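You operate a simulated robot arm through the tools that you are given. There is no shell and no other tool.

The job below is to be done with a simulated two-armed robot. You get a single attempt, and the scene is never put back.

## Task
Tilt both cradle wings as the wing card says and lock them.
Fine: set each wing before its knob goes to Lock.

The check looks at the end state, three seconds after you hand in, the way a careful person would. Anything else that was tipped, shoved, dropped, spilled or broken makes it a failure.

## Robot
Two 7-joint arms with two-finger parallel grippers on one trunk that stands fixed in place. Base frame: the origin is at the foot of the trunk, x ahead of it, y to its left, z up. Units: m, rad, N and s.
The left shoulder is at [0.05, 0.161, 1.198], the right one opposite. With the tool pointing down near the work surface each hand reaches from about 0.1 to 0.66 m from the base axis, measured 20 degrees to its own side. Payload 3.43 kg a hand.
Tool frame (each hand has its own): the origin (TCP) lies between the finger pads and is the grasp point; the fingertips stand 0.03 m ahead of it; z points along the fingers, y is the line along which they close. Largest opening 0.094 m; finger width 0.028, thickness 0.01; the body of the gripper, 0.05 by 0.096 m, starts 0.055 m behind the TCP.
Orientation is that of the tool frame in the base frame, as [roll, pitch, yaw] about the fixed x, y, z axes, in that order (R = Rz(yaw) Ry(pitch) Rx(roll)). With the fingers straight down and closing along the base's y, the tool's x points along the base's -x, its y along +y and its z along -z.

## Interface
- The arms move only by the tool servo_tool. It takes "left_targets", "right_targets" or both (then of equal length, played together; a hand with none holds still); each is one flat list of numbers, 7 for each row, row after row: the shift along the tool's x, y, z in units of 30 mm (1.0 is 30 mm), then the turn, a rotation vector about the tool's x, y, z in units of 5 degrees (1.0 is 5 degrees), then the closure, from 0 (fully open) to 1 (shut). In form: [x, y, z, wx, wy, wz, jaw, x, y, z, wx, wy, wz, jaw, ...]. A call has 1 to 20 rows; each row shifts and turns the commanded pose from where the row before left it, along the tool's axes as they then stand. A call with a number of a shift or a turn outside -1 to 1 is refused whole. A row lasts 0.2 s, in which the tool goes at most 0.05 m and 0.15 rad; a call with a longer step from one row to the next is refused whole, and so is a gripper value outside its range. Where a pose cannot be reached the arm comes as near as it can. A force on the tool above 40 N (or 10 N above the force at the start of the call, whichever is more), or a blocked arm, ends the call early, and 0.2 s more pass. Each finger travels about 0.045 m/s and halts on what it meets, pressing with about 38 N; the grip force reading is that of the motor and also rises with nothing between the fingers. The clock runs only during rows and for 0.2 s after the last one: add rows that do not move to give the fingers time. The reply holds the time, the measured pose of the TCP, the force on the tool along the base axes, the opening and the grip force, in the units named above and with some noise, with the torque about the TCP (base axes, N m) and any sound that the robot's microphone picked up, and new pictures: "pictures" is both (left out), scene, wrist or none (wrist: the cameras of the hands that moved).
- Cameras (640 x 400 px; columns grow to the right, rows downward): "scene" is now at [0.1213, 0.0414, 1.3277]; the picture's right is [0.46, -0.89, 0.00], its down [-0.47, -0.24, -0.85] and it looks along [0.75, 0.39, -0.53] (base axes); focal length 230 px, centre (320, 200). "left" rides on the left gripper at [0.076, -0.014, -0.103] in its tool frame; the picture's right is [0.18, 0.98, 0.00], its down [-0.75, 0.14, -0.64] and it looks along [-0.63, 0.12, 0.77] (tool axes); focal length 243 px, centre (320, 200). "right" rides on the right gripper at [0.076, 0.014, -0.102] in its tool frame; the picture's right is [-0.18, 0.98, 0.00], its down [-0.75, -0.14, -0.64] and it looks along [-0.63, -0.12, 0.77] (tool axes); focal length 243 px, centre (320, 200). There is no depth. A picture from a camera that has moved, and an enlarged one, comes with that camera's place and axes in the base frame and with its lens.
- slide_trunk(by): slides the trunk up (or, below 0, down) by that many m; the arms and the scene camera ride with it, the base frame stays. It gives what a move gives, with no picture.
- pan_tilt(pan, tilt): turns the head with the scene camera to pan (to the left, within 1.396 rad either way) and tilt (down, from -0.506 to 1.204), counted from straight ahead of the robot. It gives what a move gives, and a new picture of the scene camera.
- zoom(camera, box): a new picture of the part [left, top, right, bottom] of that camera's present view, enlarged. It takes no simulated time.
- close_job(): hands the job in; it is judged then, once.

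Places have to be worked out from the pictures, the camera data and where the tool is seen. Open the grippers and draw the arms clear of the work before you hand the job in, unless the task says otherwise.

The tools are called as a command line: name --argument value ..., lists and objects as JSON in quotes. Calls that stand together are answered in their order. servo_tool: Moves the arms, as the interface text tells. Its arguments: {"type":"object","properties":{"left_targets":{"type":"array","items":{"type":"number"}},"right_targets":{"type":"array","items":{"type":"number"}},"pictures":{"type":"string","enum":["both","scene","wrist","none"]}},"required":[]} The other tools are called the same way: slide_trunk (by) slides the trunk up or down; pan_tilt (pan, tilt) turns the head that bears the scene camera; zoom (camera, box) takes an enlarged picture of a part of a camera's view; close_job () hands the job in.

At the start:

```text
time: 0.0
left_eef_pos: [0.3577, 0.4704, 1.1827]
left_tcp_rot: [3.141, 0.0, 3.141]
left_ft_force: [0.3, 1.0, 0.4]
left_ft_torque: [0.02, 0.01, -0.03]
left_finger_gap: 0.0941
left_grip_force: 0.0
right_eef_pos: [0.2786, 0.0524, 1.2088]
right_tcp_rot: [3.141, 0.001, -3.142]
right_ft_force: [0.2, -1.1, 0.8]
right_ft_torque: [0.0, -0.01, 0.02]
right_finger_gap: 0.0941
right_grip_force: 0.1
trunk travel left (down, up): [-0.225, 0.042]
head pan, tilt: [0.475, 0.56]
```

scene: 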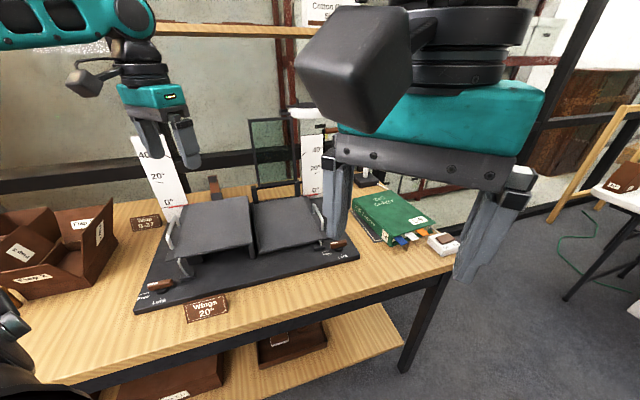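
right: 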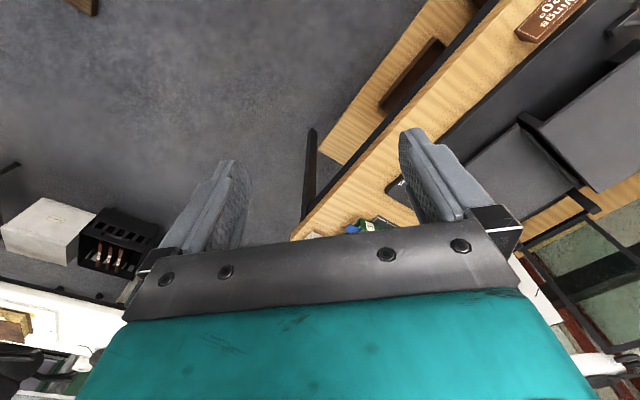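
left: 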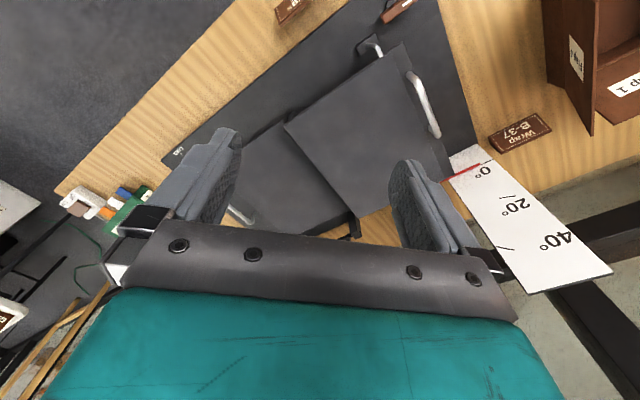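

The scene shows a cradle with two wings, two scales behind or beside them (0/20/40°), a card "Wings 20°", and knobs at the front corners. I'll enlarge the parts to read them.

zoom --camera "scene" --box '[120, 120, 280, 220]'

zoom --camera "scene" --box '[120, 220, 280, 320]'

zoom --camera "scene" --box '[240, 100, 400, 280]'

zoom --camera "left" --box '[340, 0, 640, 300]'

```text
4.00 times, centred on (200, 170) of scene
camera zoom: at [0.1213, 0.0414, 1.3277], right [0.46, -0.89, 0.0], down [-0.47, -0.24, -0.85], along [0.75, 0.39, -0.53], focal length 921 px, centre (800, 320)
```

zoom: 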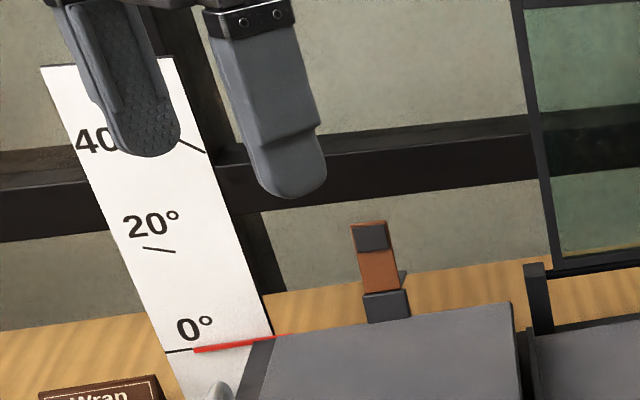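

```text
4.00 times, centred on (200, 270) of scene
camera zoom: at [0.1213, 0.0414, 1.3277], right [0.46, -0.89, 0.0], down [-0.47, -0.24, -0.85], along [0.75, 0.39, -0.53], focal length 921 px, centre (800, -80)
```

zoom: 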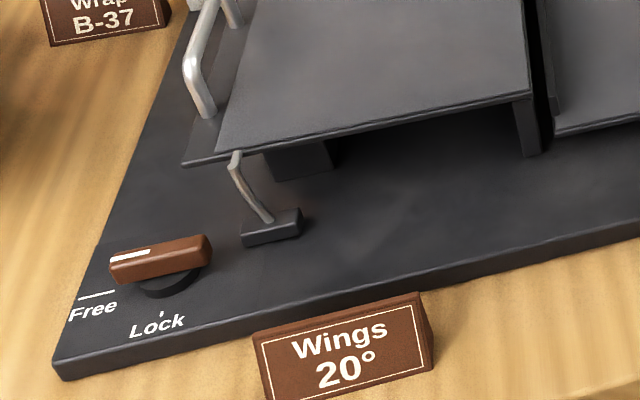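

```text
2.22 times, centred on (320, 190) of scene
camera zoom: at [0.1213, 0.0414, 1.3277], right [0.46, -0.89, 0.0], down [-0.47, -0.24, -0.85], along [0.75, 0.39, -0.53], focal length 512 px, centre (320, 222)
```

zoom: 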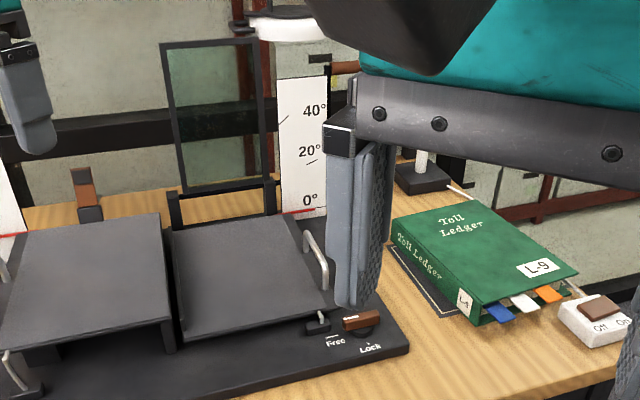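

```text
1.33 times, centred on (490, 150) of left
camera zoom: at [0.2814, 0.4562, 1.2856], right [-0.18, 0.98, 0.0], down [0.75, 0.14, 0.64], along [0.63, 0.12, -0.77], focal length 324 px, centre (93, 267)
```

zoom: 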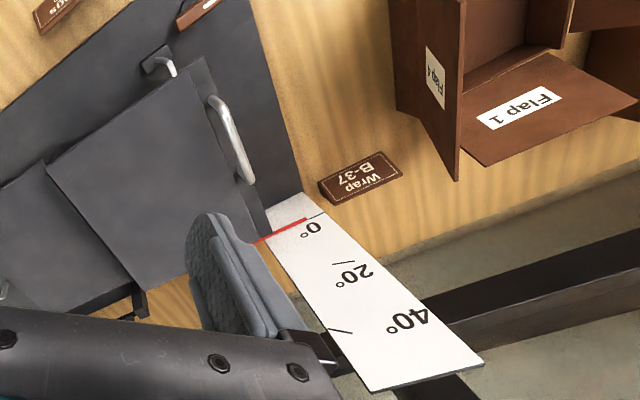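

The cradle stands turned about 45° to the left. I put the left knob near (0.27, 0.585, 0.82), the right knob near (0.62, 0.24, 0.82), and each handle on the outer side of its wing. The right arm blocks the view, so I move it to the right and then look again.

servo_tool --right_targets '[0, -1, 0, 0, 0, 0, 0, 0, -1, 0, 0, 0, 0, 0, 0, -1, 0, 0, 0, 0, 0, 0, -1, 0, 0, 0, 0, 0, 0, -1, 0, 0, 0, 0, 0, 0, -1, 0, 0, 0, 0, 0, 0, -1, 0, 0, 0, 0, 0]' --pictures "scene"

```text
time: 1.6
left_eef_pos: [0.3564, 0.4694, 1.1831]
left_tcp_rot: [3.141, 0.001, 3.14]
left_ft_force: [-0.4, -0.4, -0.6]
left_ft_torque: [0.03, 0.01, 0.01]
left_finger_gap: 0.0941
left_grip_force: 0.1
right_eef_pos: [0.2788, -0.1574, 1.21]
right_tcp_rot: [3.141, 0.001, -3.14]
right_ft_force: [0.4, 0.2, -0.9]
right_ft_torque: [0.0, 0.0, -0.02]
right_finger_gap: 0.094
right_grip_force: 0.1
trunk travel left (down, up): [-0.225, 0.042]
head pan, tilt: [0.475, 0.56]
camera scene: at [0.1211, 0.0408, 1.3278], right [0.46, -0.89, 0.0], down [-0.47, -0.24, -0.85], along [0.75, 0.39, -0.53], focal length 230 px, centre (320, 200)
```

scene: 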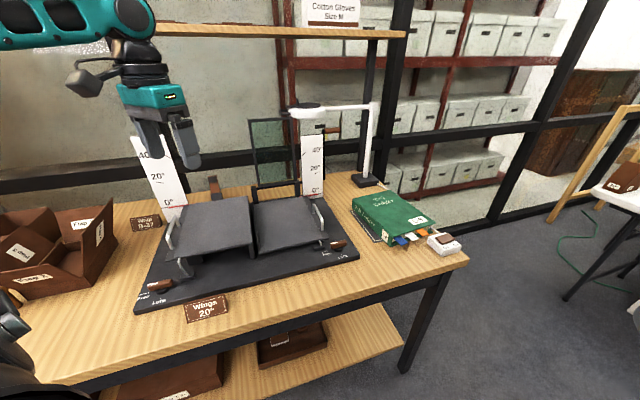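

The right arm is out of the way now. I turn the head toward the cradle to get it near the picture's centre.

pan_tilt --pan 0.72 --tilt 0.72

```text
time: 2.4
left_eef_pos: [0.3559, 0.4705, 1.1836]
left_tcp_rot: [3.142, 0.002, -3.141]
left_ft_force: [0.1, 0.1, 0.5]
left_ft_torque: [0.03, 0.0, -0.01]
left_finger_gap: 0.0941
left_grip_force: 0.1
right_eef_pos: [0.2793, -0.1577, 1.2087]
right_tcp_rot: [-3.141, 0.001, -3.141]
right_ft_force: [-0.2, -0.7, 0.0]
right_ft_torque: [0.02, 0.0, -0.01]
right_finger_gap: 0.0941
right_grip_force: 0.0
trunk travel left (down, up): [-0.225, 0.042]
head pan, tilt: [0.721, 0.721]
camera scene: at [0.1049, 0.0559, 1.3137], right [0.66, -0.75, 0.0], down [-0.5, -0.44, -0.75], along [0.56, 0.5, -0.66], focal length 230 px, centre (320, 200)
```

scene: 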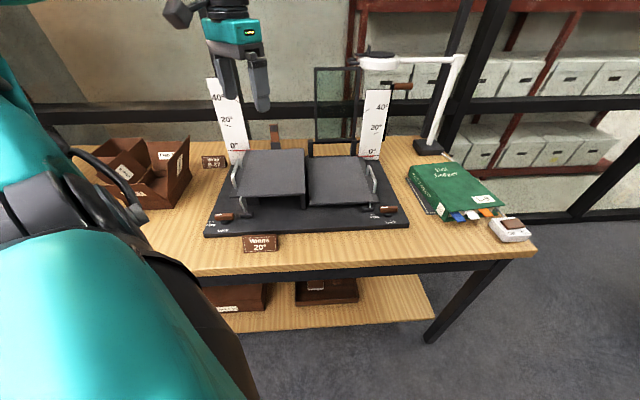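

zoom --camera "scene" --box '[200, 140, 310, 240]'

zoom --camera "scene" --box '[300, 140, 410, 240]'

zoom --camera "scene" --box '[200, 60, 420, 180]'

```text
4.00 times, centred on (255, 190) of scene
camera zoom: at [0.1049, 0.0559, 1.3137], right [0.66, -0.75, 0.0], down [-0.5, -0.44, -0.75], along [0.56, 0.5, -0.66], focal length 921 px, centre (580, 240)
```

zoom: 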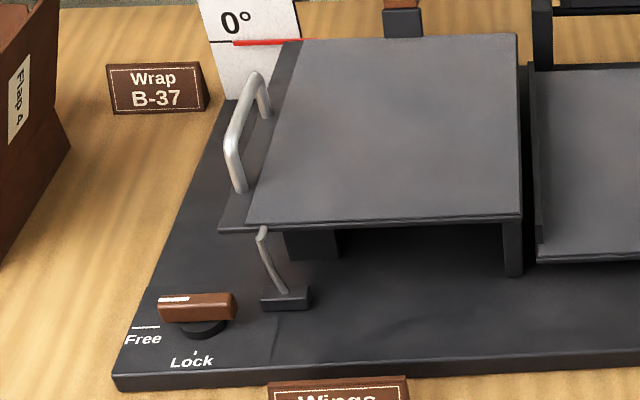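

```text
4.00 times, centred on (355, 190) of scene
camera zoom: at [0.1049, 0.0559, 1.3137], right [0.66, -0.75, 0.0], down [-0.5, -0.44, -0.75], along [0.56, 0.5, -0.66], focal length 921 px, centre (180, 240)
```

zoom: 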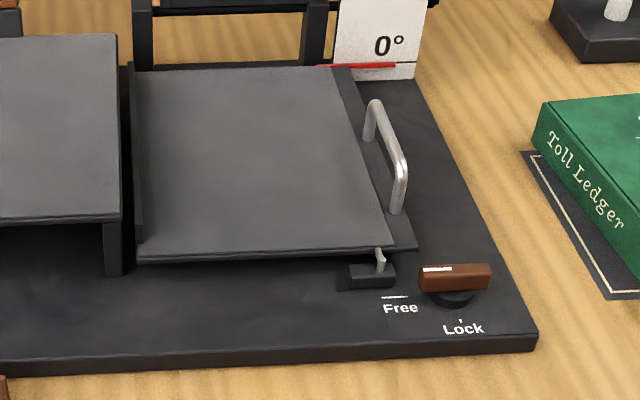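

```text
2.91 times, centred on (310, 120) of scene
camera zoom: at [0.1049, 0.0559, 1.3137], right [0.66, -0.75, 0.0], down [-0.5, -0.44, -0.75], along [0.56, 0.5, -0.66], focal length 670 px, centre (349, 433)
```

zoom: 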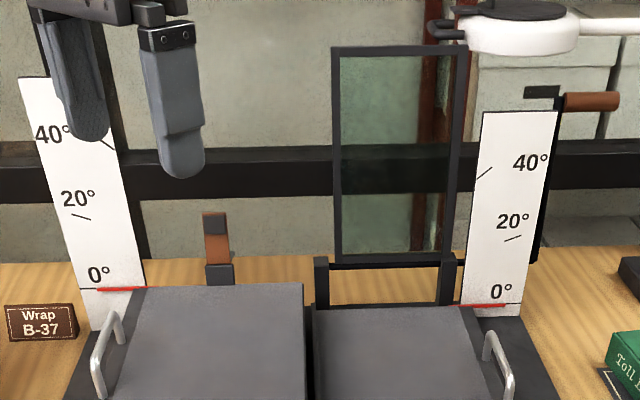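

The knobs' white marks now point to Free (left), and Lock is a quarter turn counter-clockwise, toward the front, for both. The cradle's axes sit at 45°. I turn the left hand 45° and lower it a little so its camera looks along the cradle.

servo_tool --left_targets '[0, 0, 0.4, 0, 0, -1, 0, 0, 0, 0.4, 0, 0, -1, 0, 0, 0, 0.4, 0, 0, -1, 0, 0, 0, 0.4, 0, 0, -1, 0, 0, 0, 0.4, 0, 0, -1, 0, 0, 0, 0.4, 0, 0, -1, 0, 0, 0, 0.4, 0, 0, -1, 0, 0, 0, 0.4, 0, 0, -1, 0, 0, 0, 0.4, 0, 0, -1, 0]'

```text
time: 4.4
left_eef_pos: [0.3561, 0.4702, 1.0752]
left_tcp_rot: [3.142, 0.0, -2.355]
left_ft_force: [0.0, 0.0, -0.4]
left_ft_torque: [-0.03, 0.0, 0.01]
left_finger_gap: 0.094
left_grip_force: 0.1
right_eef_pos: [0.2796, -0.1567, 1.2096]
right_tcp_rot: [3.141, 0.001, -3.141]
right_ft_force: [-0.2, -0.1, 0.6]
right_ft_torque: [-0.01, -0.01, -0.01]
right_finger_gap: 0.0939
right_grip_force: 0.0
trunk travel left (down, up): [-0.225, 0.042]
head pan, tilt: [0.721, 0.721]
camera scene: at [0.1049, 0.0561, 1.3137], right [0.66, -0.75, 0.0], down [-0.5, -0.44, -0.75], along [0.56, 0.5, -0.66], focal length 230 px, centre (320, 200)
camera left: at [0.3141, 0.407, 1.177], right [-0.83, 0.56, 0.0], down [0.43, 0.63, 0.64], along [0.36, 0.53, -0.77], focal length 243 px, centre (320, 200)
```

scene: 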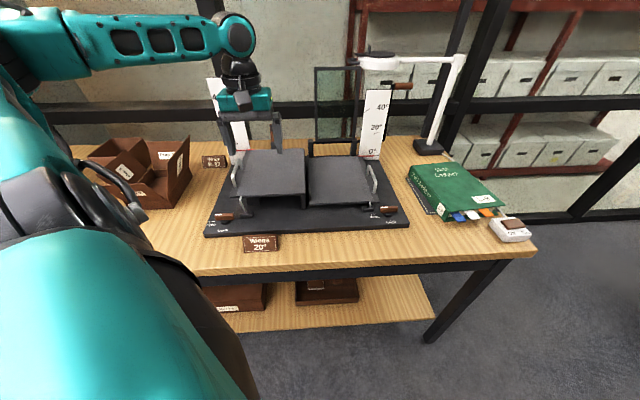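
left: 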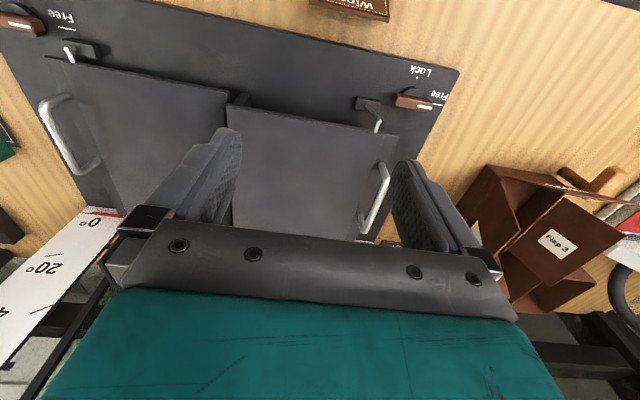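

The left wrist camera now sees the whole cradle. I zoom into it to triangulate points.

zoom --camera "left" --box '[300, 40, 480, 260]'

zoom --camera "left" --box '[0, 0, 240, 200]'

zoom --camera "scene" --box '[200, 140, 310, 240]'

```text
1.82 times, centred on (390, 150) of left
camera zoom: at [0.3141, 0.407, 1.177], right [-0.83, 0.56, 0.0], down [0.43, 0.63, 0.64], along [0.36, 0.53, -0.77], focal length 441 px, centre (193, 291)
```

zoom: 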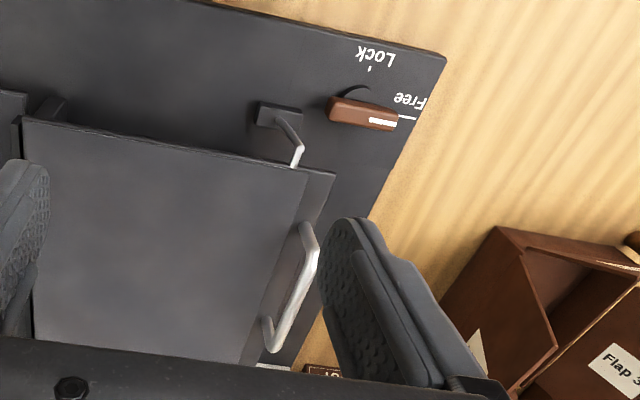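

```text
2.00 times, centred on (120, 100) of left
camera zoom: at [0.3141, 0.407, 1.177], right [-0.83, 0.56, 0.0], down [0.43, 0.63, 0.64], along [0.36, 0.53, -0.77], focal length 485 px, centre (720, 400)
```

zoom: 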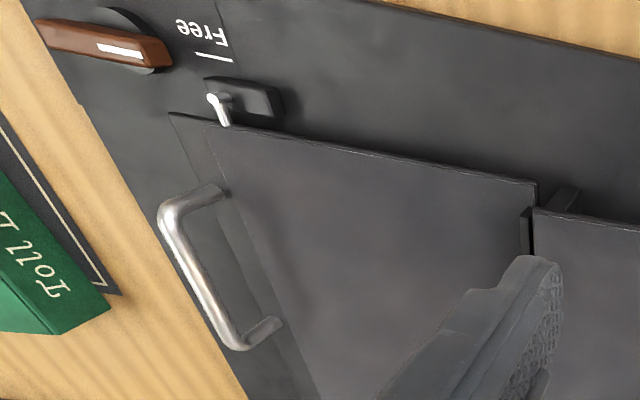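

```text
4.00 times, centred on (255, 190) of scene
camera zoom: at [0.1049, 0.0561, 1.3137], right [0.66, -0.75, 0.0], down [-0.5, -0.44, -0.75], along [0.56, 0.5, -0.66], focal length 921 px, centre (580, 240)
```

zoom: 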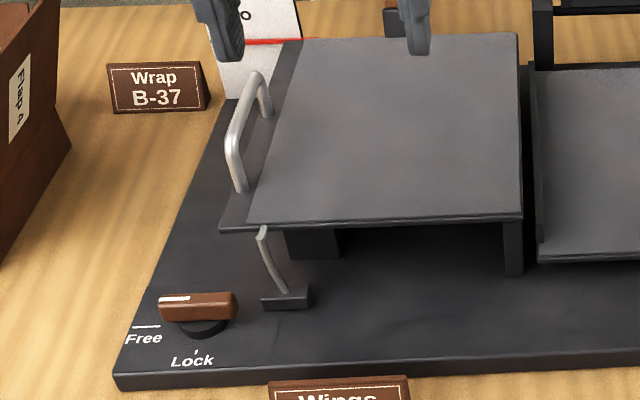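

From the two views I get: plate top z ≈ 0.828, knob top ≈ (0.271, 0.557, 0.858), and the left handle bar running along the cradle's depth with its middle at ≈ (0.369, 0.614, 0.946). The wing is about 0.21 m wide and hinged at the inner edge. I move the left hand above the left handle.

servo_tool --left_targets '[-0.74, 0.617, 0, 0, 0, 0, 0, -0.74, 0.617, 0, 0, 0, 0, 0, -0.74, 0.617, 0, 0, 0, 0, 0, -0.74, 0.617, 0, 0, 0, 0, 0, -0.74, 0.617, 0, 0, 0, 0, 0, 0, 0, 0.6, 0, 0, 0, 0, 0, 0, 0.6, 0, 0, 0, 0, 0, 0, 0.6, 0, 0, 0, 0]'

```text
time: 6.2
left_eef_pos: [0.3709, 0.6139, 1.0178]
left_tcp_rot: [-3.141, 0.001, -2.357]
left_ft_force: [0.5, -0.5, -0.3]
left_ft_torque: [0.02, 0.0, -0.02]
left_finger_gap: 0.094
left_grip_force: 0.0
right_eef_pos: [0.2791, -0.1576, 1.2088]
right_tcp_rot: [-3.141, 0.0, -3.142]
right_ft_force: [0.9, 0.4, -0.3]
right_ft_torque: [-0.02, 0.03, 0.0]
right_finger_gap: 0.0938
right_grip_force: 0.1
trunk travel left (down, up): [-0.225, 0.042]
head pan, tilt: [0.721, 0.721]
camera scene: at [0.1049, 0.0562, 1.3137], right [0.66, -0.75, 0.0], down [-0.5, -0.44, -0.75], along [0.56, 0.5, -0.66], focal length 230 px, centre (320, 200)
camera left: at [0.3271, 0.5498, 1.1214], right [-0.83, 0.56, 0.0], down [0.43, 0.63, 0.64], along [0.36, 0.53, -0.77], focal length 243 px, centre (320, 200)
```

scene: 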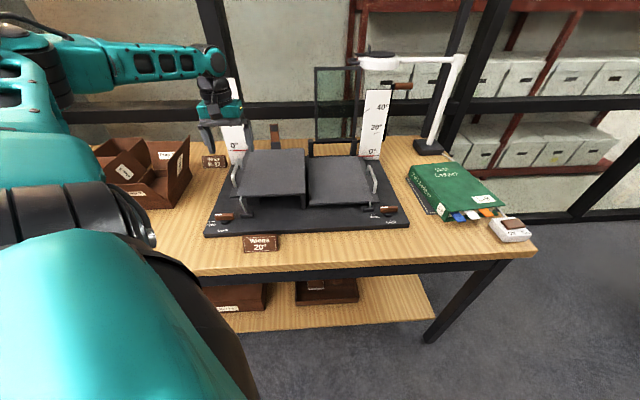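
left: 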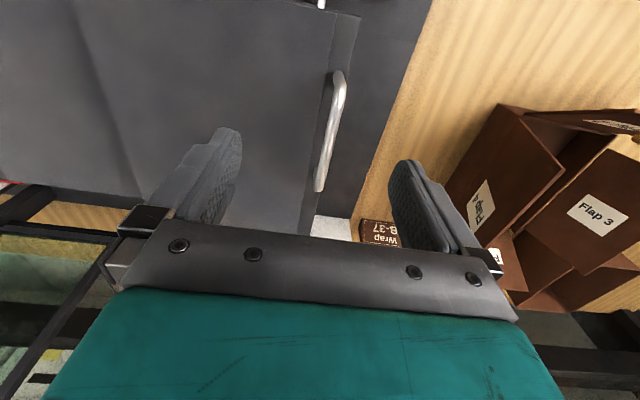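

Under the TCP at bar height the wrist picture should read about (320, 130), but the bar shows near column 332. I shift about 9 mm along tool +y and lower onto the bar.

servo_tool --left_targets '[0, 0.3, 0.3, 0, 0, 0, 0, 0, 0, 0.6, 0, 0, 0, 0, 0, 0, 0.6, 0, 0, 0, 0, 0, 0, 0.6, 0, 0, 0, 0, 0, 0, 0.2, 0, 0, 0, 0]'

zoom --camera "scene" --box '[190, 100, 310, 240]'

```text
time: 7.4
left_eef_pos: [0.3646, 0.621, 0.9499]
left_tcp_rot: [-3.138, -0.001, -2.357]
left_ft_force: [-0.2, -0.2, 0.1]
left_ft_torque: [-0.07, 0.02, 0.0]
left_finger_gap: 0.094
left_grip_force: 0.1
right_eef_pos: [0.2789, -0.1573, 1.2091]
right_tcp_rot: [3.139, -0.002, -3.141]
right_ft_force: [-0.5, 0.6, 0.7]
right_ft_torque: [-0.02, 0.03, -0.01]
right_finger_gap: 0.0942
right_grip_force: 0.0
trunk travel left (down, up): [-0.225, 0.042]
head pan, tilt: [0.721, 0.721]
camera scene: at [0.1049, 0.0561, 1.3137], right [0.66, -0.75, 0.0], down [-0.5, -0.44, -0.75], along [0.56, 0.5, -0.66], focal length 230 px, centre (320, 200)
camera left: at [0.3209, 0.5575, 1.0528], right [-0.83, 0.56, 0.0], down [0.43, 0.63, 0.64], along [0.36, 0.53, -0.77], focal length 243 px, centre (320, 200)
```

scene: 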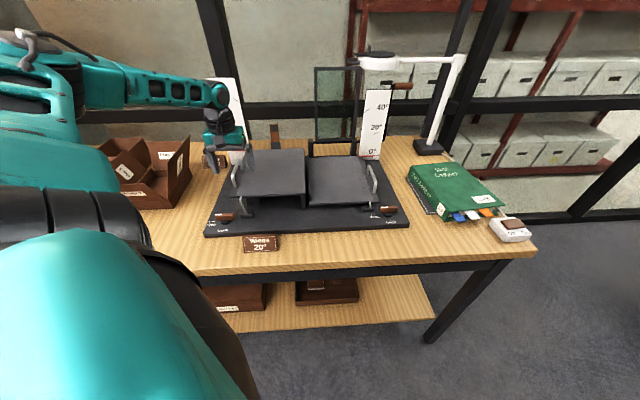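
left: 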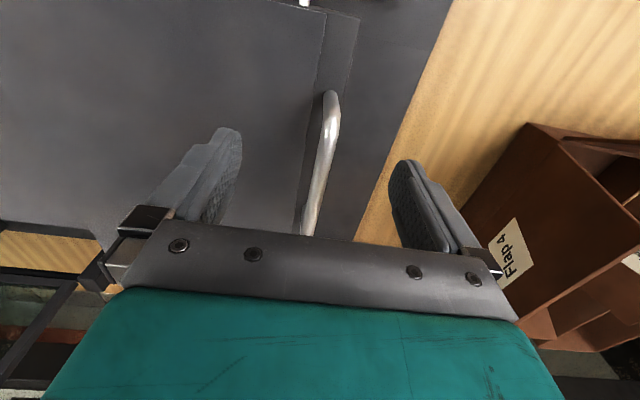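

```text
2.86 times, centred on (250, 170) of scene
camera zoom: at [0.1049, 0.0561, 1.3137], right [0.66, -0.75, 0.0], down [-0.5, -0.44, -0.75], along [0.56, 0.5, -0.66], focal length 658 px, centre (520, 286)
```

zoom: 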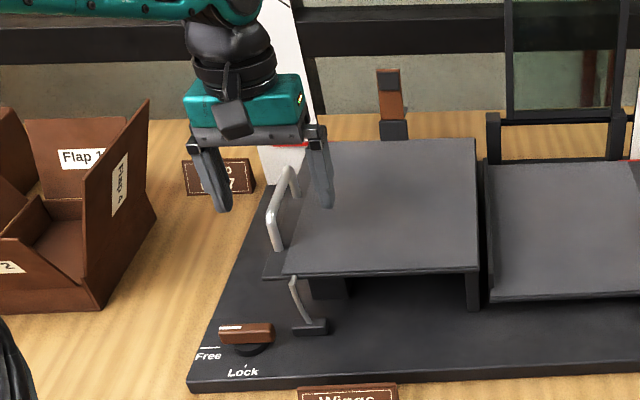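

The bar passes through the TCP in the wrist view and sits near the middle of the handle. I close the left gripper on it.

servo_tool --left_targets '[0, 0, 0, 0, 0, 0, 0.5, 0, 0, 0, 0, 0, 0, 0.7, 0, 0, 0, 0, 0, 0, 0.85, 0, 0, 0, 0, 0, 0, 1, 0, 0, 0, 0, 0, 0, 1, 0, 0, 0, 0, 0, 0, 1, 0, 0, 0, 0, 0, 0, 1]'

```text
time: 9.0
left_eef_pos: [0.3636, 0.6219, 0.9487]
left_tcp_rot: [3.141, 0.0, -2.356]
left_ft_force: [-6.1, 8.9, 3.3]
left_ft_torque: [-0.01, 0.39, -0.08]
left_finger_gap: 0.0098
left_grip_force: 43.1
right_eef_pos: [0.2787, -0.1568, 1.209]
right_tcp_rot: [-3.141, 0.0, -3.141]
right_ft_force: [0.1, -0.4, 0.9]
right_ft_torque: [-0.02, 0.02, 0.03]
right_finger_gap: 0.0938
right_grip_force: 0.0
trunk travel left (down, up): [-0.225, 0.042]
head pan, tilt: [0.721, 0.721]
camera scene: at [0.1041, 0.0566, 1.3138], right [0.66, -0.75, 0.0], down [-0.5, -0.44, -0.75], along [0.56, 0.5, -0.66], focal length 230 px, centre (320, 200)
camera left: at [0.3199, 0.5585, 1.0528], right [-0.83, 0.56, 0.0], down [0.43, 0.63, 0.64], along [0.36, 0.53, -0.77], focal length 243 px, centre (320, 200)
```

scene: 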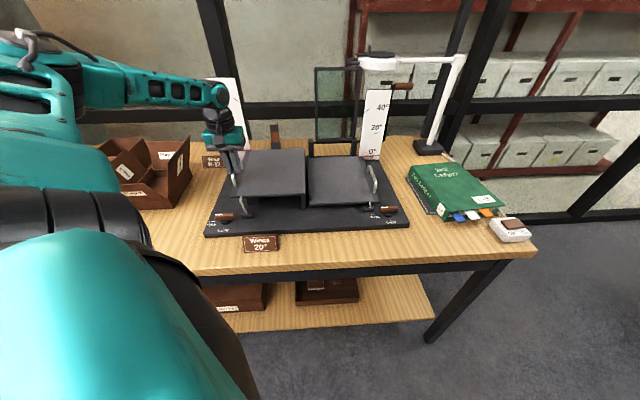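
left: 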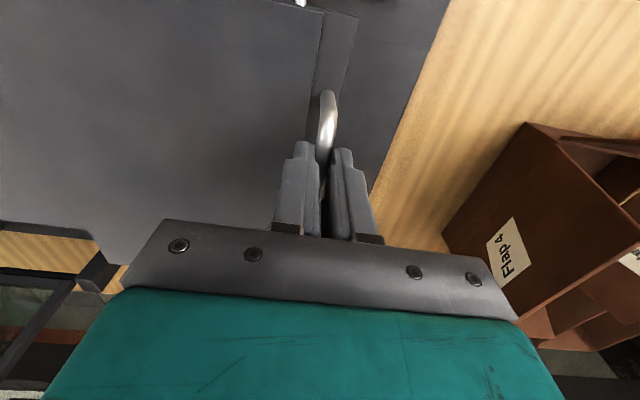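

The gripper holds the bar (gap 9.8 mm). Next I raise the wing a trial 5° along the hinge arc (hinge taken about 0.208 m inboard and 0.061 m below the TCP), and watch the forces and the pointer.

servo_tool --left_targets '[0, 0.05, 0, 0, 0, 0, 1, 0, -0.089, -0.303, -0.5, 0, 0, 1, 0, -0.089, -0.303, -0.5, 0, 0, 1, 0, 0, 0, 0, 0, 0, 1]' --pictures "scene"

zoom --camera "scene" --box '[190, 70, 310, 240]'

```text
time: 10.0
left_eef_pos: [0.3691, 0.6175, 0.9675]
left_tcp_rot: [3.057, -0.001, -2.355]
left_ft_force: [3.8, -1.9, -3.6]
left_ft_torque: [0.1, -0.33, 0.03]
left_finger_gap: 0.0094
left_grip_force: 43.2
right_eef_pos: [0.2783, -0.158, 1.209]
right_tcp_rot: [3.141, 0.0, -3.141]
right_ft_force: [0.6, 0.0, -0.2]
right_ft_torque: [0.0, -0.01, -0.01]
right_finger_gap: 0.0938
right_grip_force: 0.0
trunk travel left (down, up): [-0.225, 0.042]
head pan, tilt: [0.721, 0.721]
camera scene: at [0.1054, 0.0561, 1.3136], right [0.66, -0.75, 0.0], down [-0.5, -0.44, -0.75], along [0.56, 0.5, -0.66], focal length 230 px, centre (320, 200)
```

scene: 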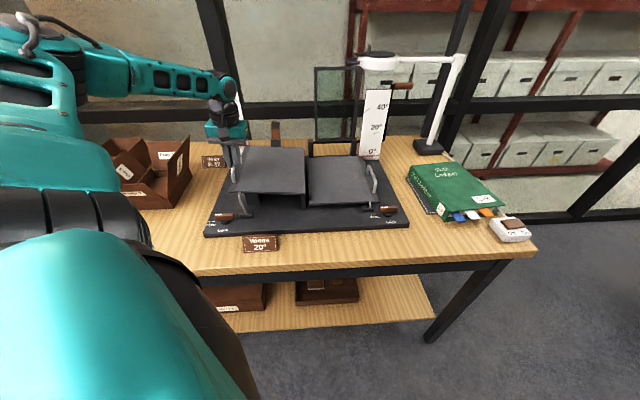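

```text
2.35 times, centred on (250, 155) of scene
camera zoom: at [0.1054, 0.0561, 1.3136], right [0.66, -0.75, 0.0], down [-0.5, -0.44, -0.75], along [0.56, 0.5, -0.66], focal length 542 px, centre (485, 306)
```

zoom: 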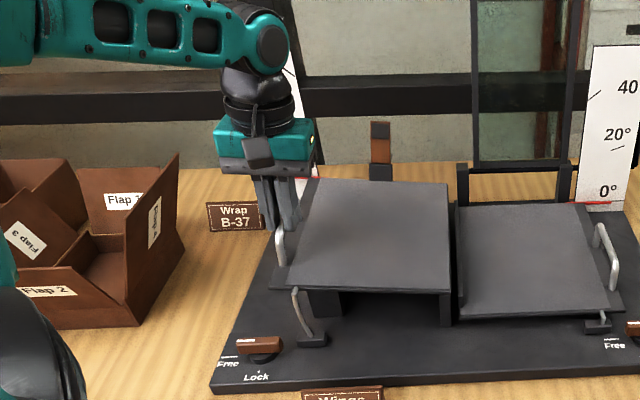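

The wing swings smoothly (about 5° now, forces a few newtons). I carry on along the arc to about 20°.

servo_tool --left_targets '[0, -0.089, -0.303, -0.5, 0, 0, 1, 0, -0.089, -0.303, -0.5, 0, 0, 1, 0, -0.089, -0.303, -0.5, 0, 0, 1, 0, -0.089, -0.303, -0.5, 0, 0, 1, 0, -0.089, -0.303, -0.5, 0, 0, 1, 0, -0.089, -0.303, -0.5, 0, 0, 1, 0, 0, 0, 0, 0, 0, 1]'

zoom --camera "scene" --box '[190, 70, 310, 240]'

```text
time: 11.6
left_eef_pos: [0.3908, 0.5955, 1.0203]
left_tcp_rot: [2.795, -0.003, -2.357]
left_ft_force: [11.4, -20.5, -16.5]
left_ft_torque: [0.09, -1.04, -0.18]
left_finger_gap: 0.0094
left_grip_force: 43.8
right_eef_pos: [0.2817, -0.1582, 1.2085]
right_tcp_rot: [-3.141, -0.002, 3.141]
right_ft_force: [-0.2, 0.4, -0.6]
right_ft_torque: [0.03, 0.0, -0.02]
right_finger_gap: 0.0941
right_grip_force: 0.0
trunk travel left (down, up): [-0.225, 0.042]
head pan, tilt: [0.721, 0.721]
camera scene: at [0.1071, 0.0552, 1.3134], right [0.66, -0.75, 0.0], down [-0.5, -0.44, -0.75], along [0.56, 0.5, -0.66], focal length 230 px, centre (320, 200)
camera left: at [0.3696, 0.5093, 1.1117], right [-0.78, 0.52, 0.33], down [0.59, 0.47, 0.65], along [0.18, 0.71, -0.68], focal length 243 px, centre (320, 200)
```

scene: 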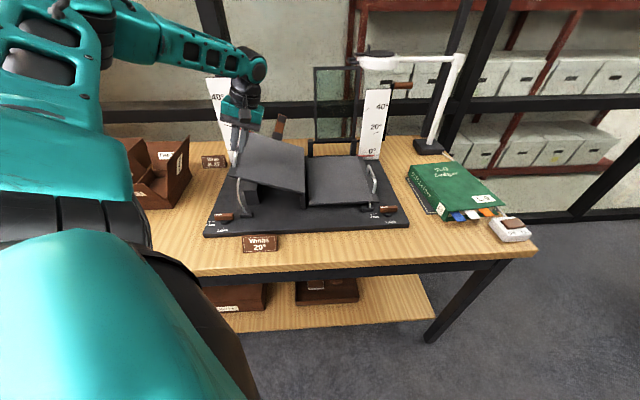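
left: 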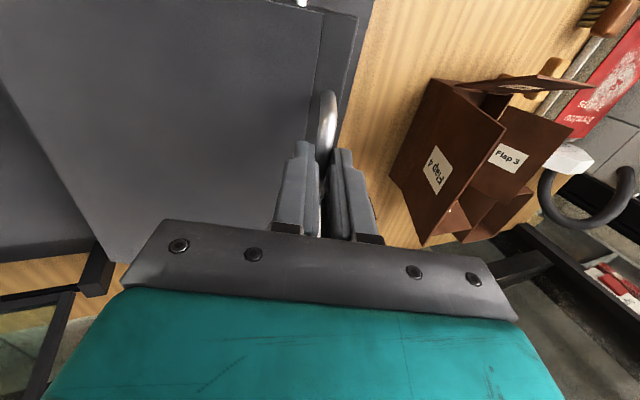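

```text
2.35 times, centred on (250, 155) of scene
camera zoom: at [0.1071, 0.0552, 1.3134], right [0.66, -0.75, 0.0], down [-0.5, -0.44, -0.75], along [0.56, 0.5, -0.66], focal length 542 px, centre (485, 306)
```

zoom: 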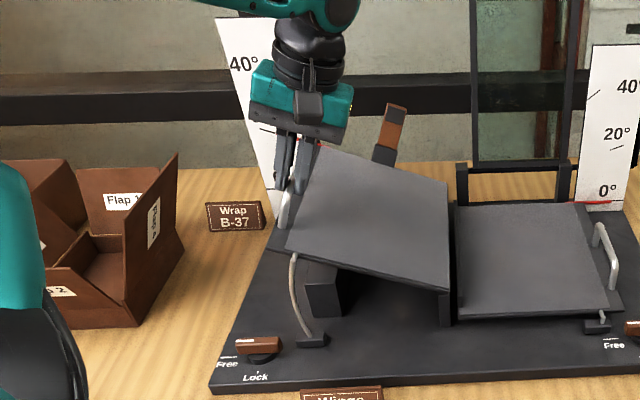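

The tool has turned 19.9°, with about 22 N inward on it, so my arc radius is slightly off. I enlarge the scale region to find the pointer.

zoom --camera "scene" --box '[200, 80, 280, 170]'

zoom --camera "scene" --box '[225, 105, 265, 145]'

```text
4.44 times, centred on (240, 125) of scene
camera zoom: at [0.1071, 0.0552, 1.3134], right [0.66, -0.75, 0.0], down [-0.5, -0.44, -0.75], along [0.56, 0.5, -0.66], focal length 1024 px, centre (676, 533)
```

zoom: 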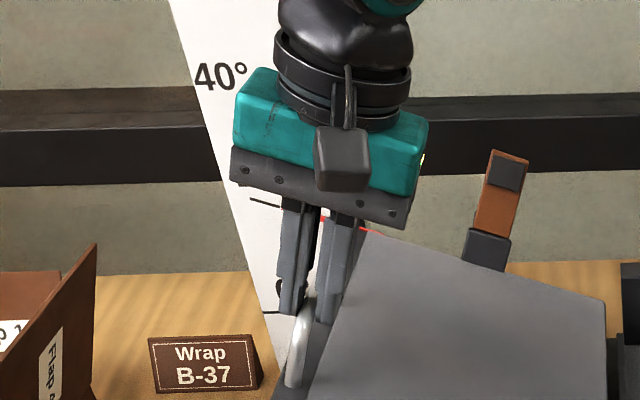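

```text
10.00 times, centred on (245, 125) of scene
camera zoom: at [0.1071, 0.0552, 1.3134], right [0.66, -0.75, 0.0], down [-0.5, -0.44, -0.75], along [0.56, 0.5, -0.66], focal length 2303 px, centre (1070, 950)
```

zoom: 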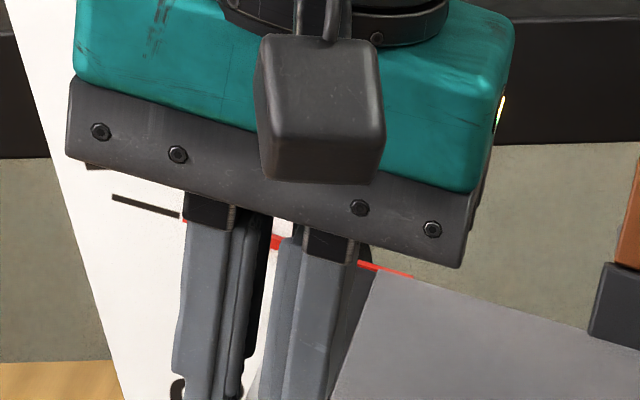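

The pointer now lines up with the 20° tick within a few tenths of a degree. The remaining force is purely radial, about 28 N toward the hinge with nothing tangential, so the wing seems to hold by friction. I relax that radial pull by easing the hand about 4 mm toward the hinge.

servo_tool --left_targets '[0, -0.07, 0.02, 0, 0, 0, 1, 0, -0.06, 0.02, 0, 0, 0, 1, 0, 0, 0, 0, 0, 0, 1]' --pictures "scene"

zoom --camera "scene" --box '[225, 105, 265, 145]'

```text
time: 12.4
left_eef_pos: [0.3881, 0.5974, 1.0178]
left_tcp_rot: [2.789, -0.001, -2.354]
left_ft_force: [3.2, 0.3, -2.7]
left_ft_torque: [-0.95, 0.86, 0.34]
left_finger_gap: 0.0097
left_grip_force: 43.6
right_eef_pos: [0.2796, -0.1578, 1.2086]
right_tcp_rot: [-3.141, -0.001, -3.141]
right_ft_force: [-1.0, 1.4, -0.3]
right_ft_torque: [0.02, 0.01, 0.02]
right_finger_gap: 0.0941
right_grip_force: 0.2
trunk travel left (down, up): [-0.225, 0.042]
head pan, tilt: [0.721, 0.721]
camera scene: at [0.1056, 0.0564, 1.3137], right [0.66, -0.75, 0.0], down [-0.5, -0.44, -0.75], along [0.56, 0.5, -0.66], focal length 230 px, centre (320, 200)
```

scene: 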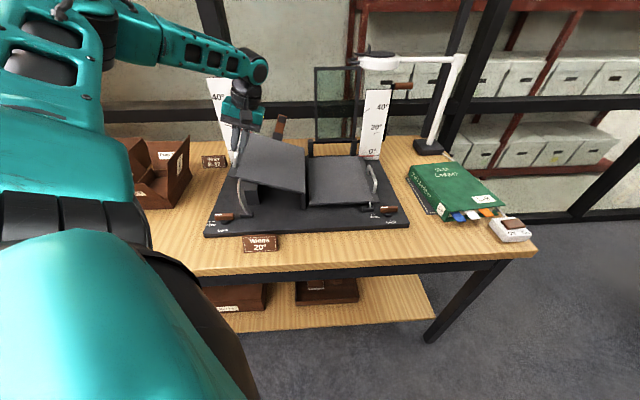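

```text
10.00 times, centred on (245, 125) of scene
camera zoom: at [0.1056, 0.0564, 1.3137], right [0.66, -0.75, 0.0], down [-0.5, -0.44, -0.75], along [0.56, 0.5, -0.66], focal length 2303 px, centre (1070, 950)
```

zoom: 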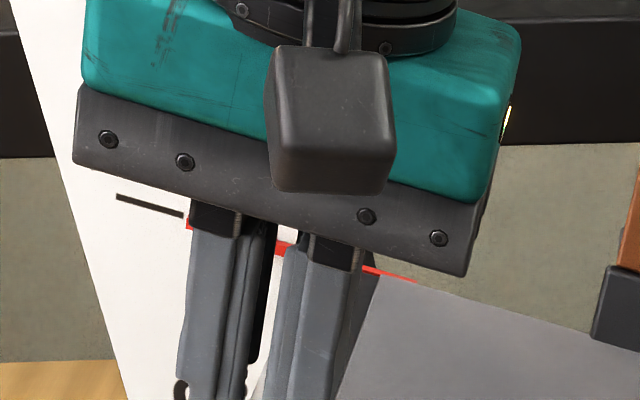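

Forces are now almost zero and the pointer sits a touch under the tick (perhaps 0.5° low). I raise it a further 0.5°, then open the fingers slightly to see whether the wing stays put.

servo_tool --left_targets '[0, -0.018, -0.065, -0.1, 0, 0, 1, 0, 0, 0, 0, 0, 0, 1]' --pictures "none"

zoom --camera "scene" --box '[225, 105, 265, 145]'

servo_tool --left_targets '[0, 0, 0, 0, 0, 0, 0.8, 0, 0, 0, 0, 0, 0, 0.75]' --pictures "scene"

zoom --camera "scene" --box '[225, 105, 265, 145]'

```text
time: 13.0
left_eef_pos: [0.3882, 0.5968, 1.0182]
left_tcp_rot: [2.782, -0.001, -2.354]
left_ft_force: [1.6, 8.0, -0.2]
left_ft_torque: [-0.51, 0.75, 0.26]
left_finger_gap: 0.0094
left_grip_force: 43.6
right_eef_pos: [0.2789, -0.1577, 1.2099]
right_tcp_rot: [-3.139, 0.0, -3.141]
right_ft_force: [-0.3, 0.5, 0.3]
right_ft_torque: [-0.04, -0.02, 0.02]
right_finger_gap: 0.0938
right_grip_force: 0.1
trunk travel left (down, up): [-0.225, 0.042]
head pan, tilt: [0.721, 0.721]
```

```text
10.00 times, centred on (245, 125) of scene
camera zoom: at [0.1051, 0.0571, 1.3137], right [0.66, -0.75, 0.0], down [-0.5, -0.44, -0.75], along [0.56, 0.5, -0.66], focal length 2303 px, centre (1070, 950)
```

zoom: 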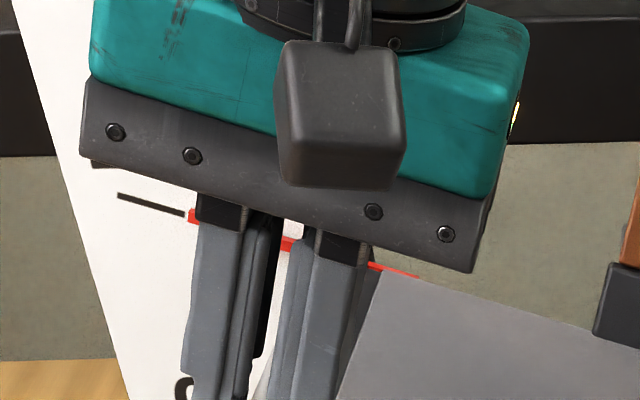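

```text
time: 13.6
left_eef_pos: [0.3899, 0.5947, 1.0193]
left_tcp_rot: [2.783, 0.0, -2.356]
left_ft_force: [-0.3, 0.1, 0.2]
left_ft_torque: [0.0, 0.0, -0.04]
left_finger_gap: 0.0233
left_grip_force: 0.1
right_eef_pos: [0.2785, -0.1575, 1.2089]
right_tcp_rot: [-3.141, 0.001, -3.141]
right_ft_force: [-0.7, -0.2, 0.1]
right_ft_torque: [-0.02, 0.03, 0.0]
right_finger_gap: 0.0939
right_grip_force: 0.1
trunk travel left (down, up): [-0.225, 0.042]
head pan, tilt: [0.721, 0.721]
camera scene: at [0.1049, 0.0558, 1.3137], right [0.66, -0.75, 0.0], down [-0.5, -0.44, -0.75], along [0.56, 0.5, -0.66], focal length 230 px, centre (320, 200)
```

scene: 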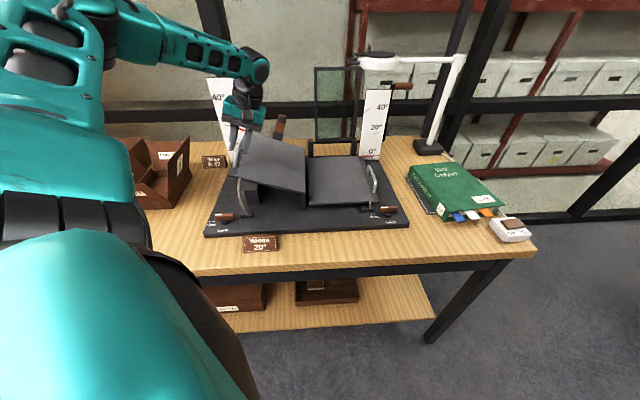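

```text
10.00 times, centred on (245, 125) of scene
camera zoom: at [0.1049, 0.0558, 1.3137], right [0.66, -0.75, 0.0], down [-0.5, -0.44, -0.75], along [0.56, 0.5, -0.66], focal length 2303 px, centre (1070, 950)
```

zoom: 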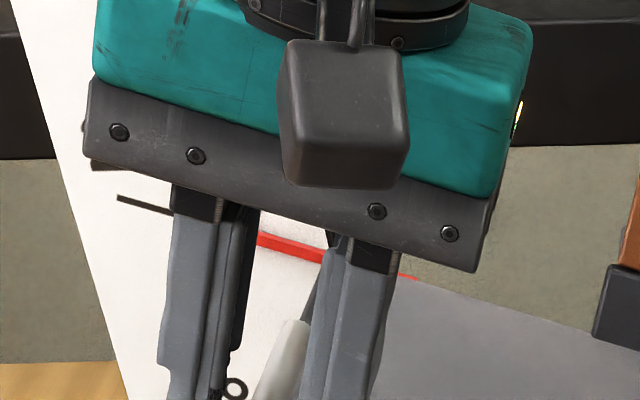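

The wing holds by itself. I open wide and withdraw the hand straight back along its own axis to see the pointer without obstruction.

servo_tool --left_targets '[0, 0, 0, 0, 0, 0, 0.5, 0, 0, 0, 0, 0, 0, 0.5, 0, 0, -0.8, 0, 0, 0, 0.5, 0, 0, -1, 0, 0, 0, 0.5, 0, 0, -1, 0, 0, 0, 0.5, 1, 0, 0, 0, 0, 0, 0.5, 1, 0, 0, 0, 0, 0, 0.5, 1, 0, 0, 0, 0, 0, 0.5]'

zoom --camera "scene" --box '[205, 70, 275, 170]'

```text
time: 15.4
left_eef_pos: [0.345, 0.51, 1.0986]
left_tcp_rot: [2.783, 0.0, -2.354]
left_ft_force: [0.9, 0.2, -0.1]
left_ft_torque: [0.02, 0.01, 0.02]
left_finger_gap: 0.0472
left_grip_force: 0.1
right_eef_pos: [0.279, -0.1573, 1.2087]
right_tcp_rot: [3.141, 0.001, -3.141]
right_ft_force: [0.6, -0.2, -0.5]
right_ft_torque: [-0.03, 0.04, 0.0]
right_finger_gap: 0.094
right_grip_force: 0.1
trunk travel left (down, up): [-0.225, 0.042]
head pan, tilt: [0.721, 0.721]
camera scene: at [0.1046, 0.056, 1.3138], right [0.66, -0.75, 0.0], down [-0.5, -0.44, -0.75], along [0.56, 0.5, -0.66], focal length 230 px, centre (320, 200)
camera left: at [0.3273, 0.4218, 1.1898], right [-0.78, 0.52, 0.34], down [0.6, 0.47, 0.65], along [0.18, 0.71, -0.68], focal length 243 px, centre (320, 200)
```

scene: 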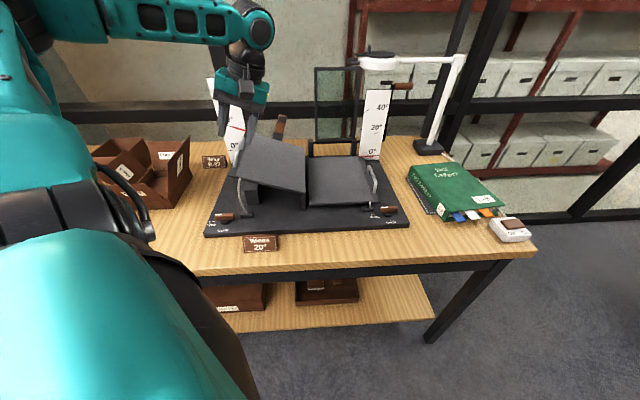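
left: 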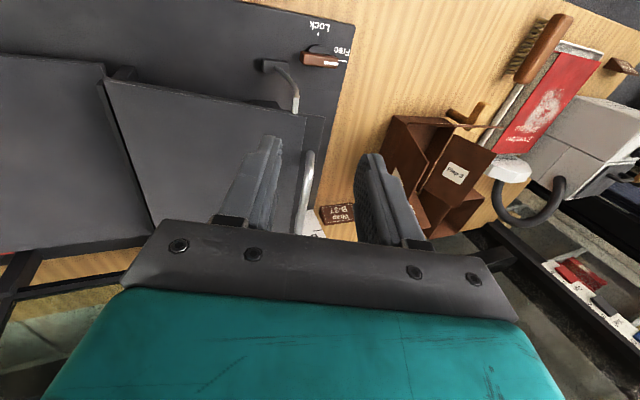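

```text
4.00 times, centred on (240, 120) of scene
camera zoom: at [0.1046, 0.056, 1.3138], right [0.66, -0.75, 0.0], down [-0.5, -0.44, -0.75], along [0.56, 0.5, -0.66], focal length 921 px, centre (640, 520)
```

zoom: 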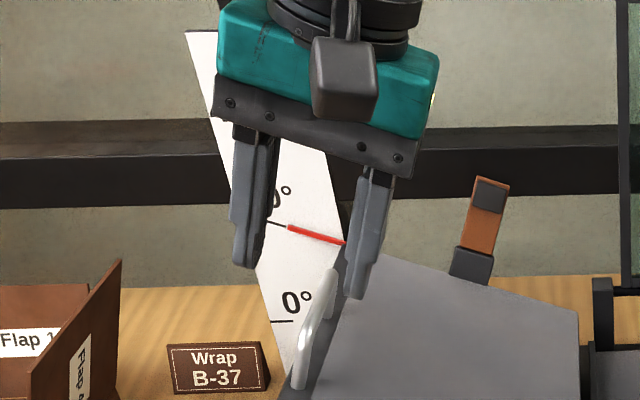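

The pointer's end is visible near (288, 227), but a finger hides the tick. I level the hand again and shift it left toward the left knob, which should clear that sight line.

servo_tool --left_targets '[0, 0, 0, 0.822, 0, 0, 0.2, 0, 0, 0, 0.822, 0, 0, 0.2, 0, 0, 0, 0.822, 0, 0, 0.2, 0, 0, 0, 0.822, 0, 0, 0.2, 0, 0, 0, 0.822, 0, 0, 0.2, 0.2, 0.95, 0, 0, 0, 0, 0.2, 0.2, 0.95, 0, 0, 0, 0, 0.2, 0.2, 0.95, 0, 0, 0, 0, 0.2]'

zoom --camera "scene" --box '[205, 70, 275, 170]'

```text
time: 17.2
left_eef_pos: [0.2717, 0.5576, 1.0971]
left_tcp_rot: [-3.14, 0.0, -2.357]
left_ft_force: [-0.3, 0.0, -0.2]
left_ft_torque: [-0.03, 0.0, 0.0]
left_finger_gap: 0.0751
left_grip_force: 0.1
right_eef_pos: [0.2787, -0.1587, 1.2082]
right_tcp_rot: [3.139, -0.001, 3.141]
right_ft_force: [0.0, -0.9, -0.5]
right_ft_torque: [0.0, 0.0, 0.01]
right_finger_gap: 0.0939
right_grip_force: 0.0
trunk travel left (down, up): [-0.225, 0.042]
head pan, tilt: [0.721, 0.721]
camera scene: at [0.1045, 0.056, 1.3137], right [0.66, -0.75, 0.0], down [-0.5, -0.44, -0.75], along [0.56, 0.5, -0.66], focal length 230 px, centre (320, 200)
camera left: at [0.2276, 0.494, 1.1998], right [-0.83, 0.56, 0.0], down [0.43, 0.63, 0.64], along [0.36, 0.53, -0.77], focal length 243 px, centre (320, 200)
```

scene: 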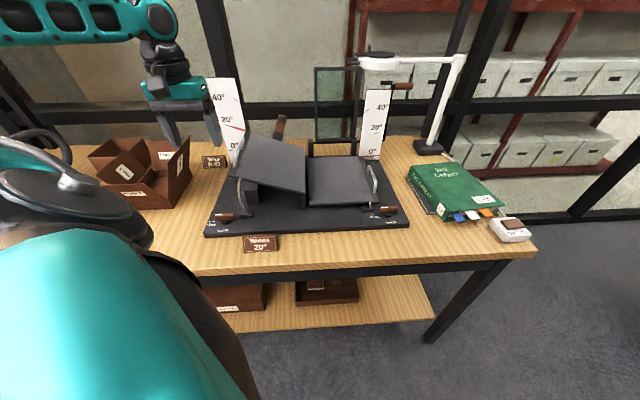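
left: 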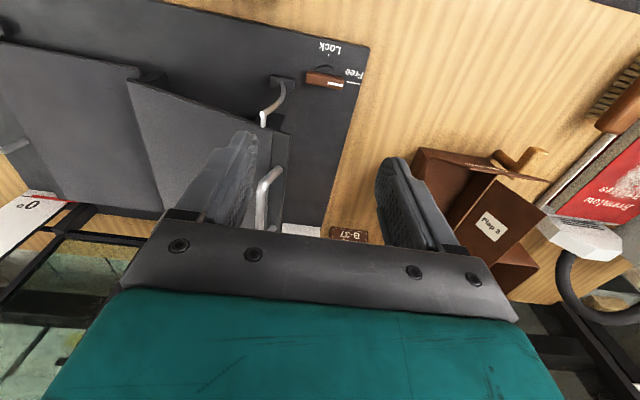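

```text
4.00 times, centred on (240, 120) of scene
camera zoom: at [0.1045, 0.056, 1.3137], right [0.66, -0.75, 0.0], down [-0.5, -0.44, -0.75], along [0.56, 0.5, -0.66], focal length 921 px, centre (640, 520)
```

zoom: 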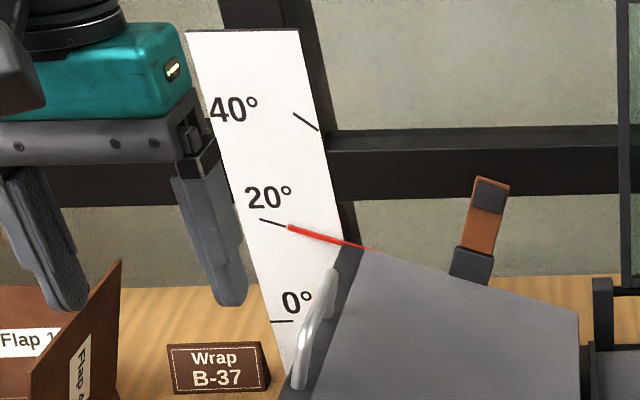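

Now the tick and pointer are both clear. I zoom in as far as possible to judge their alignment.

zoom --camera "scene" --box '[224, 115, 256, 135]'

zoom --camera "scene" --box '[360, 140, 392, 160]'

```text
16.00 times, centred on (240, 125) of scene
camera zoom: at [0.1045, 0.056, 1.3137], right [0.66, -0.75, 0.0], down [-0.5, -0.44, -0.75], along [0.56, 0.5, -0.66], focal length 3685 px, centre (1600, 1400)
```

zoom: 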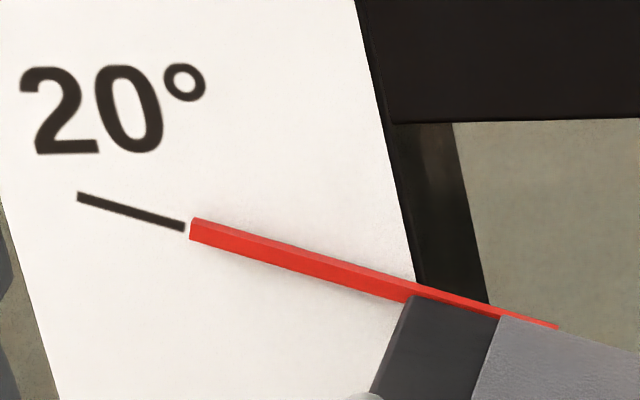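

```text
16.00 times, centred on (376, 150) of scene
camera zoom: at [0.1045, 0.056, 1.3137], right [0.66, -0.75, 0.0], down [-0.5, -0.44, -0.75], along [0.56, 0.5, -0.66], focal length 3685 px, centre (-576, 1000)
```

zoom: 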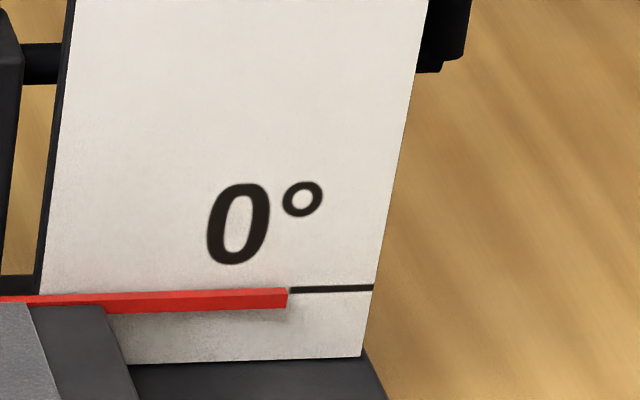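

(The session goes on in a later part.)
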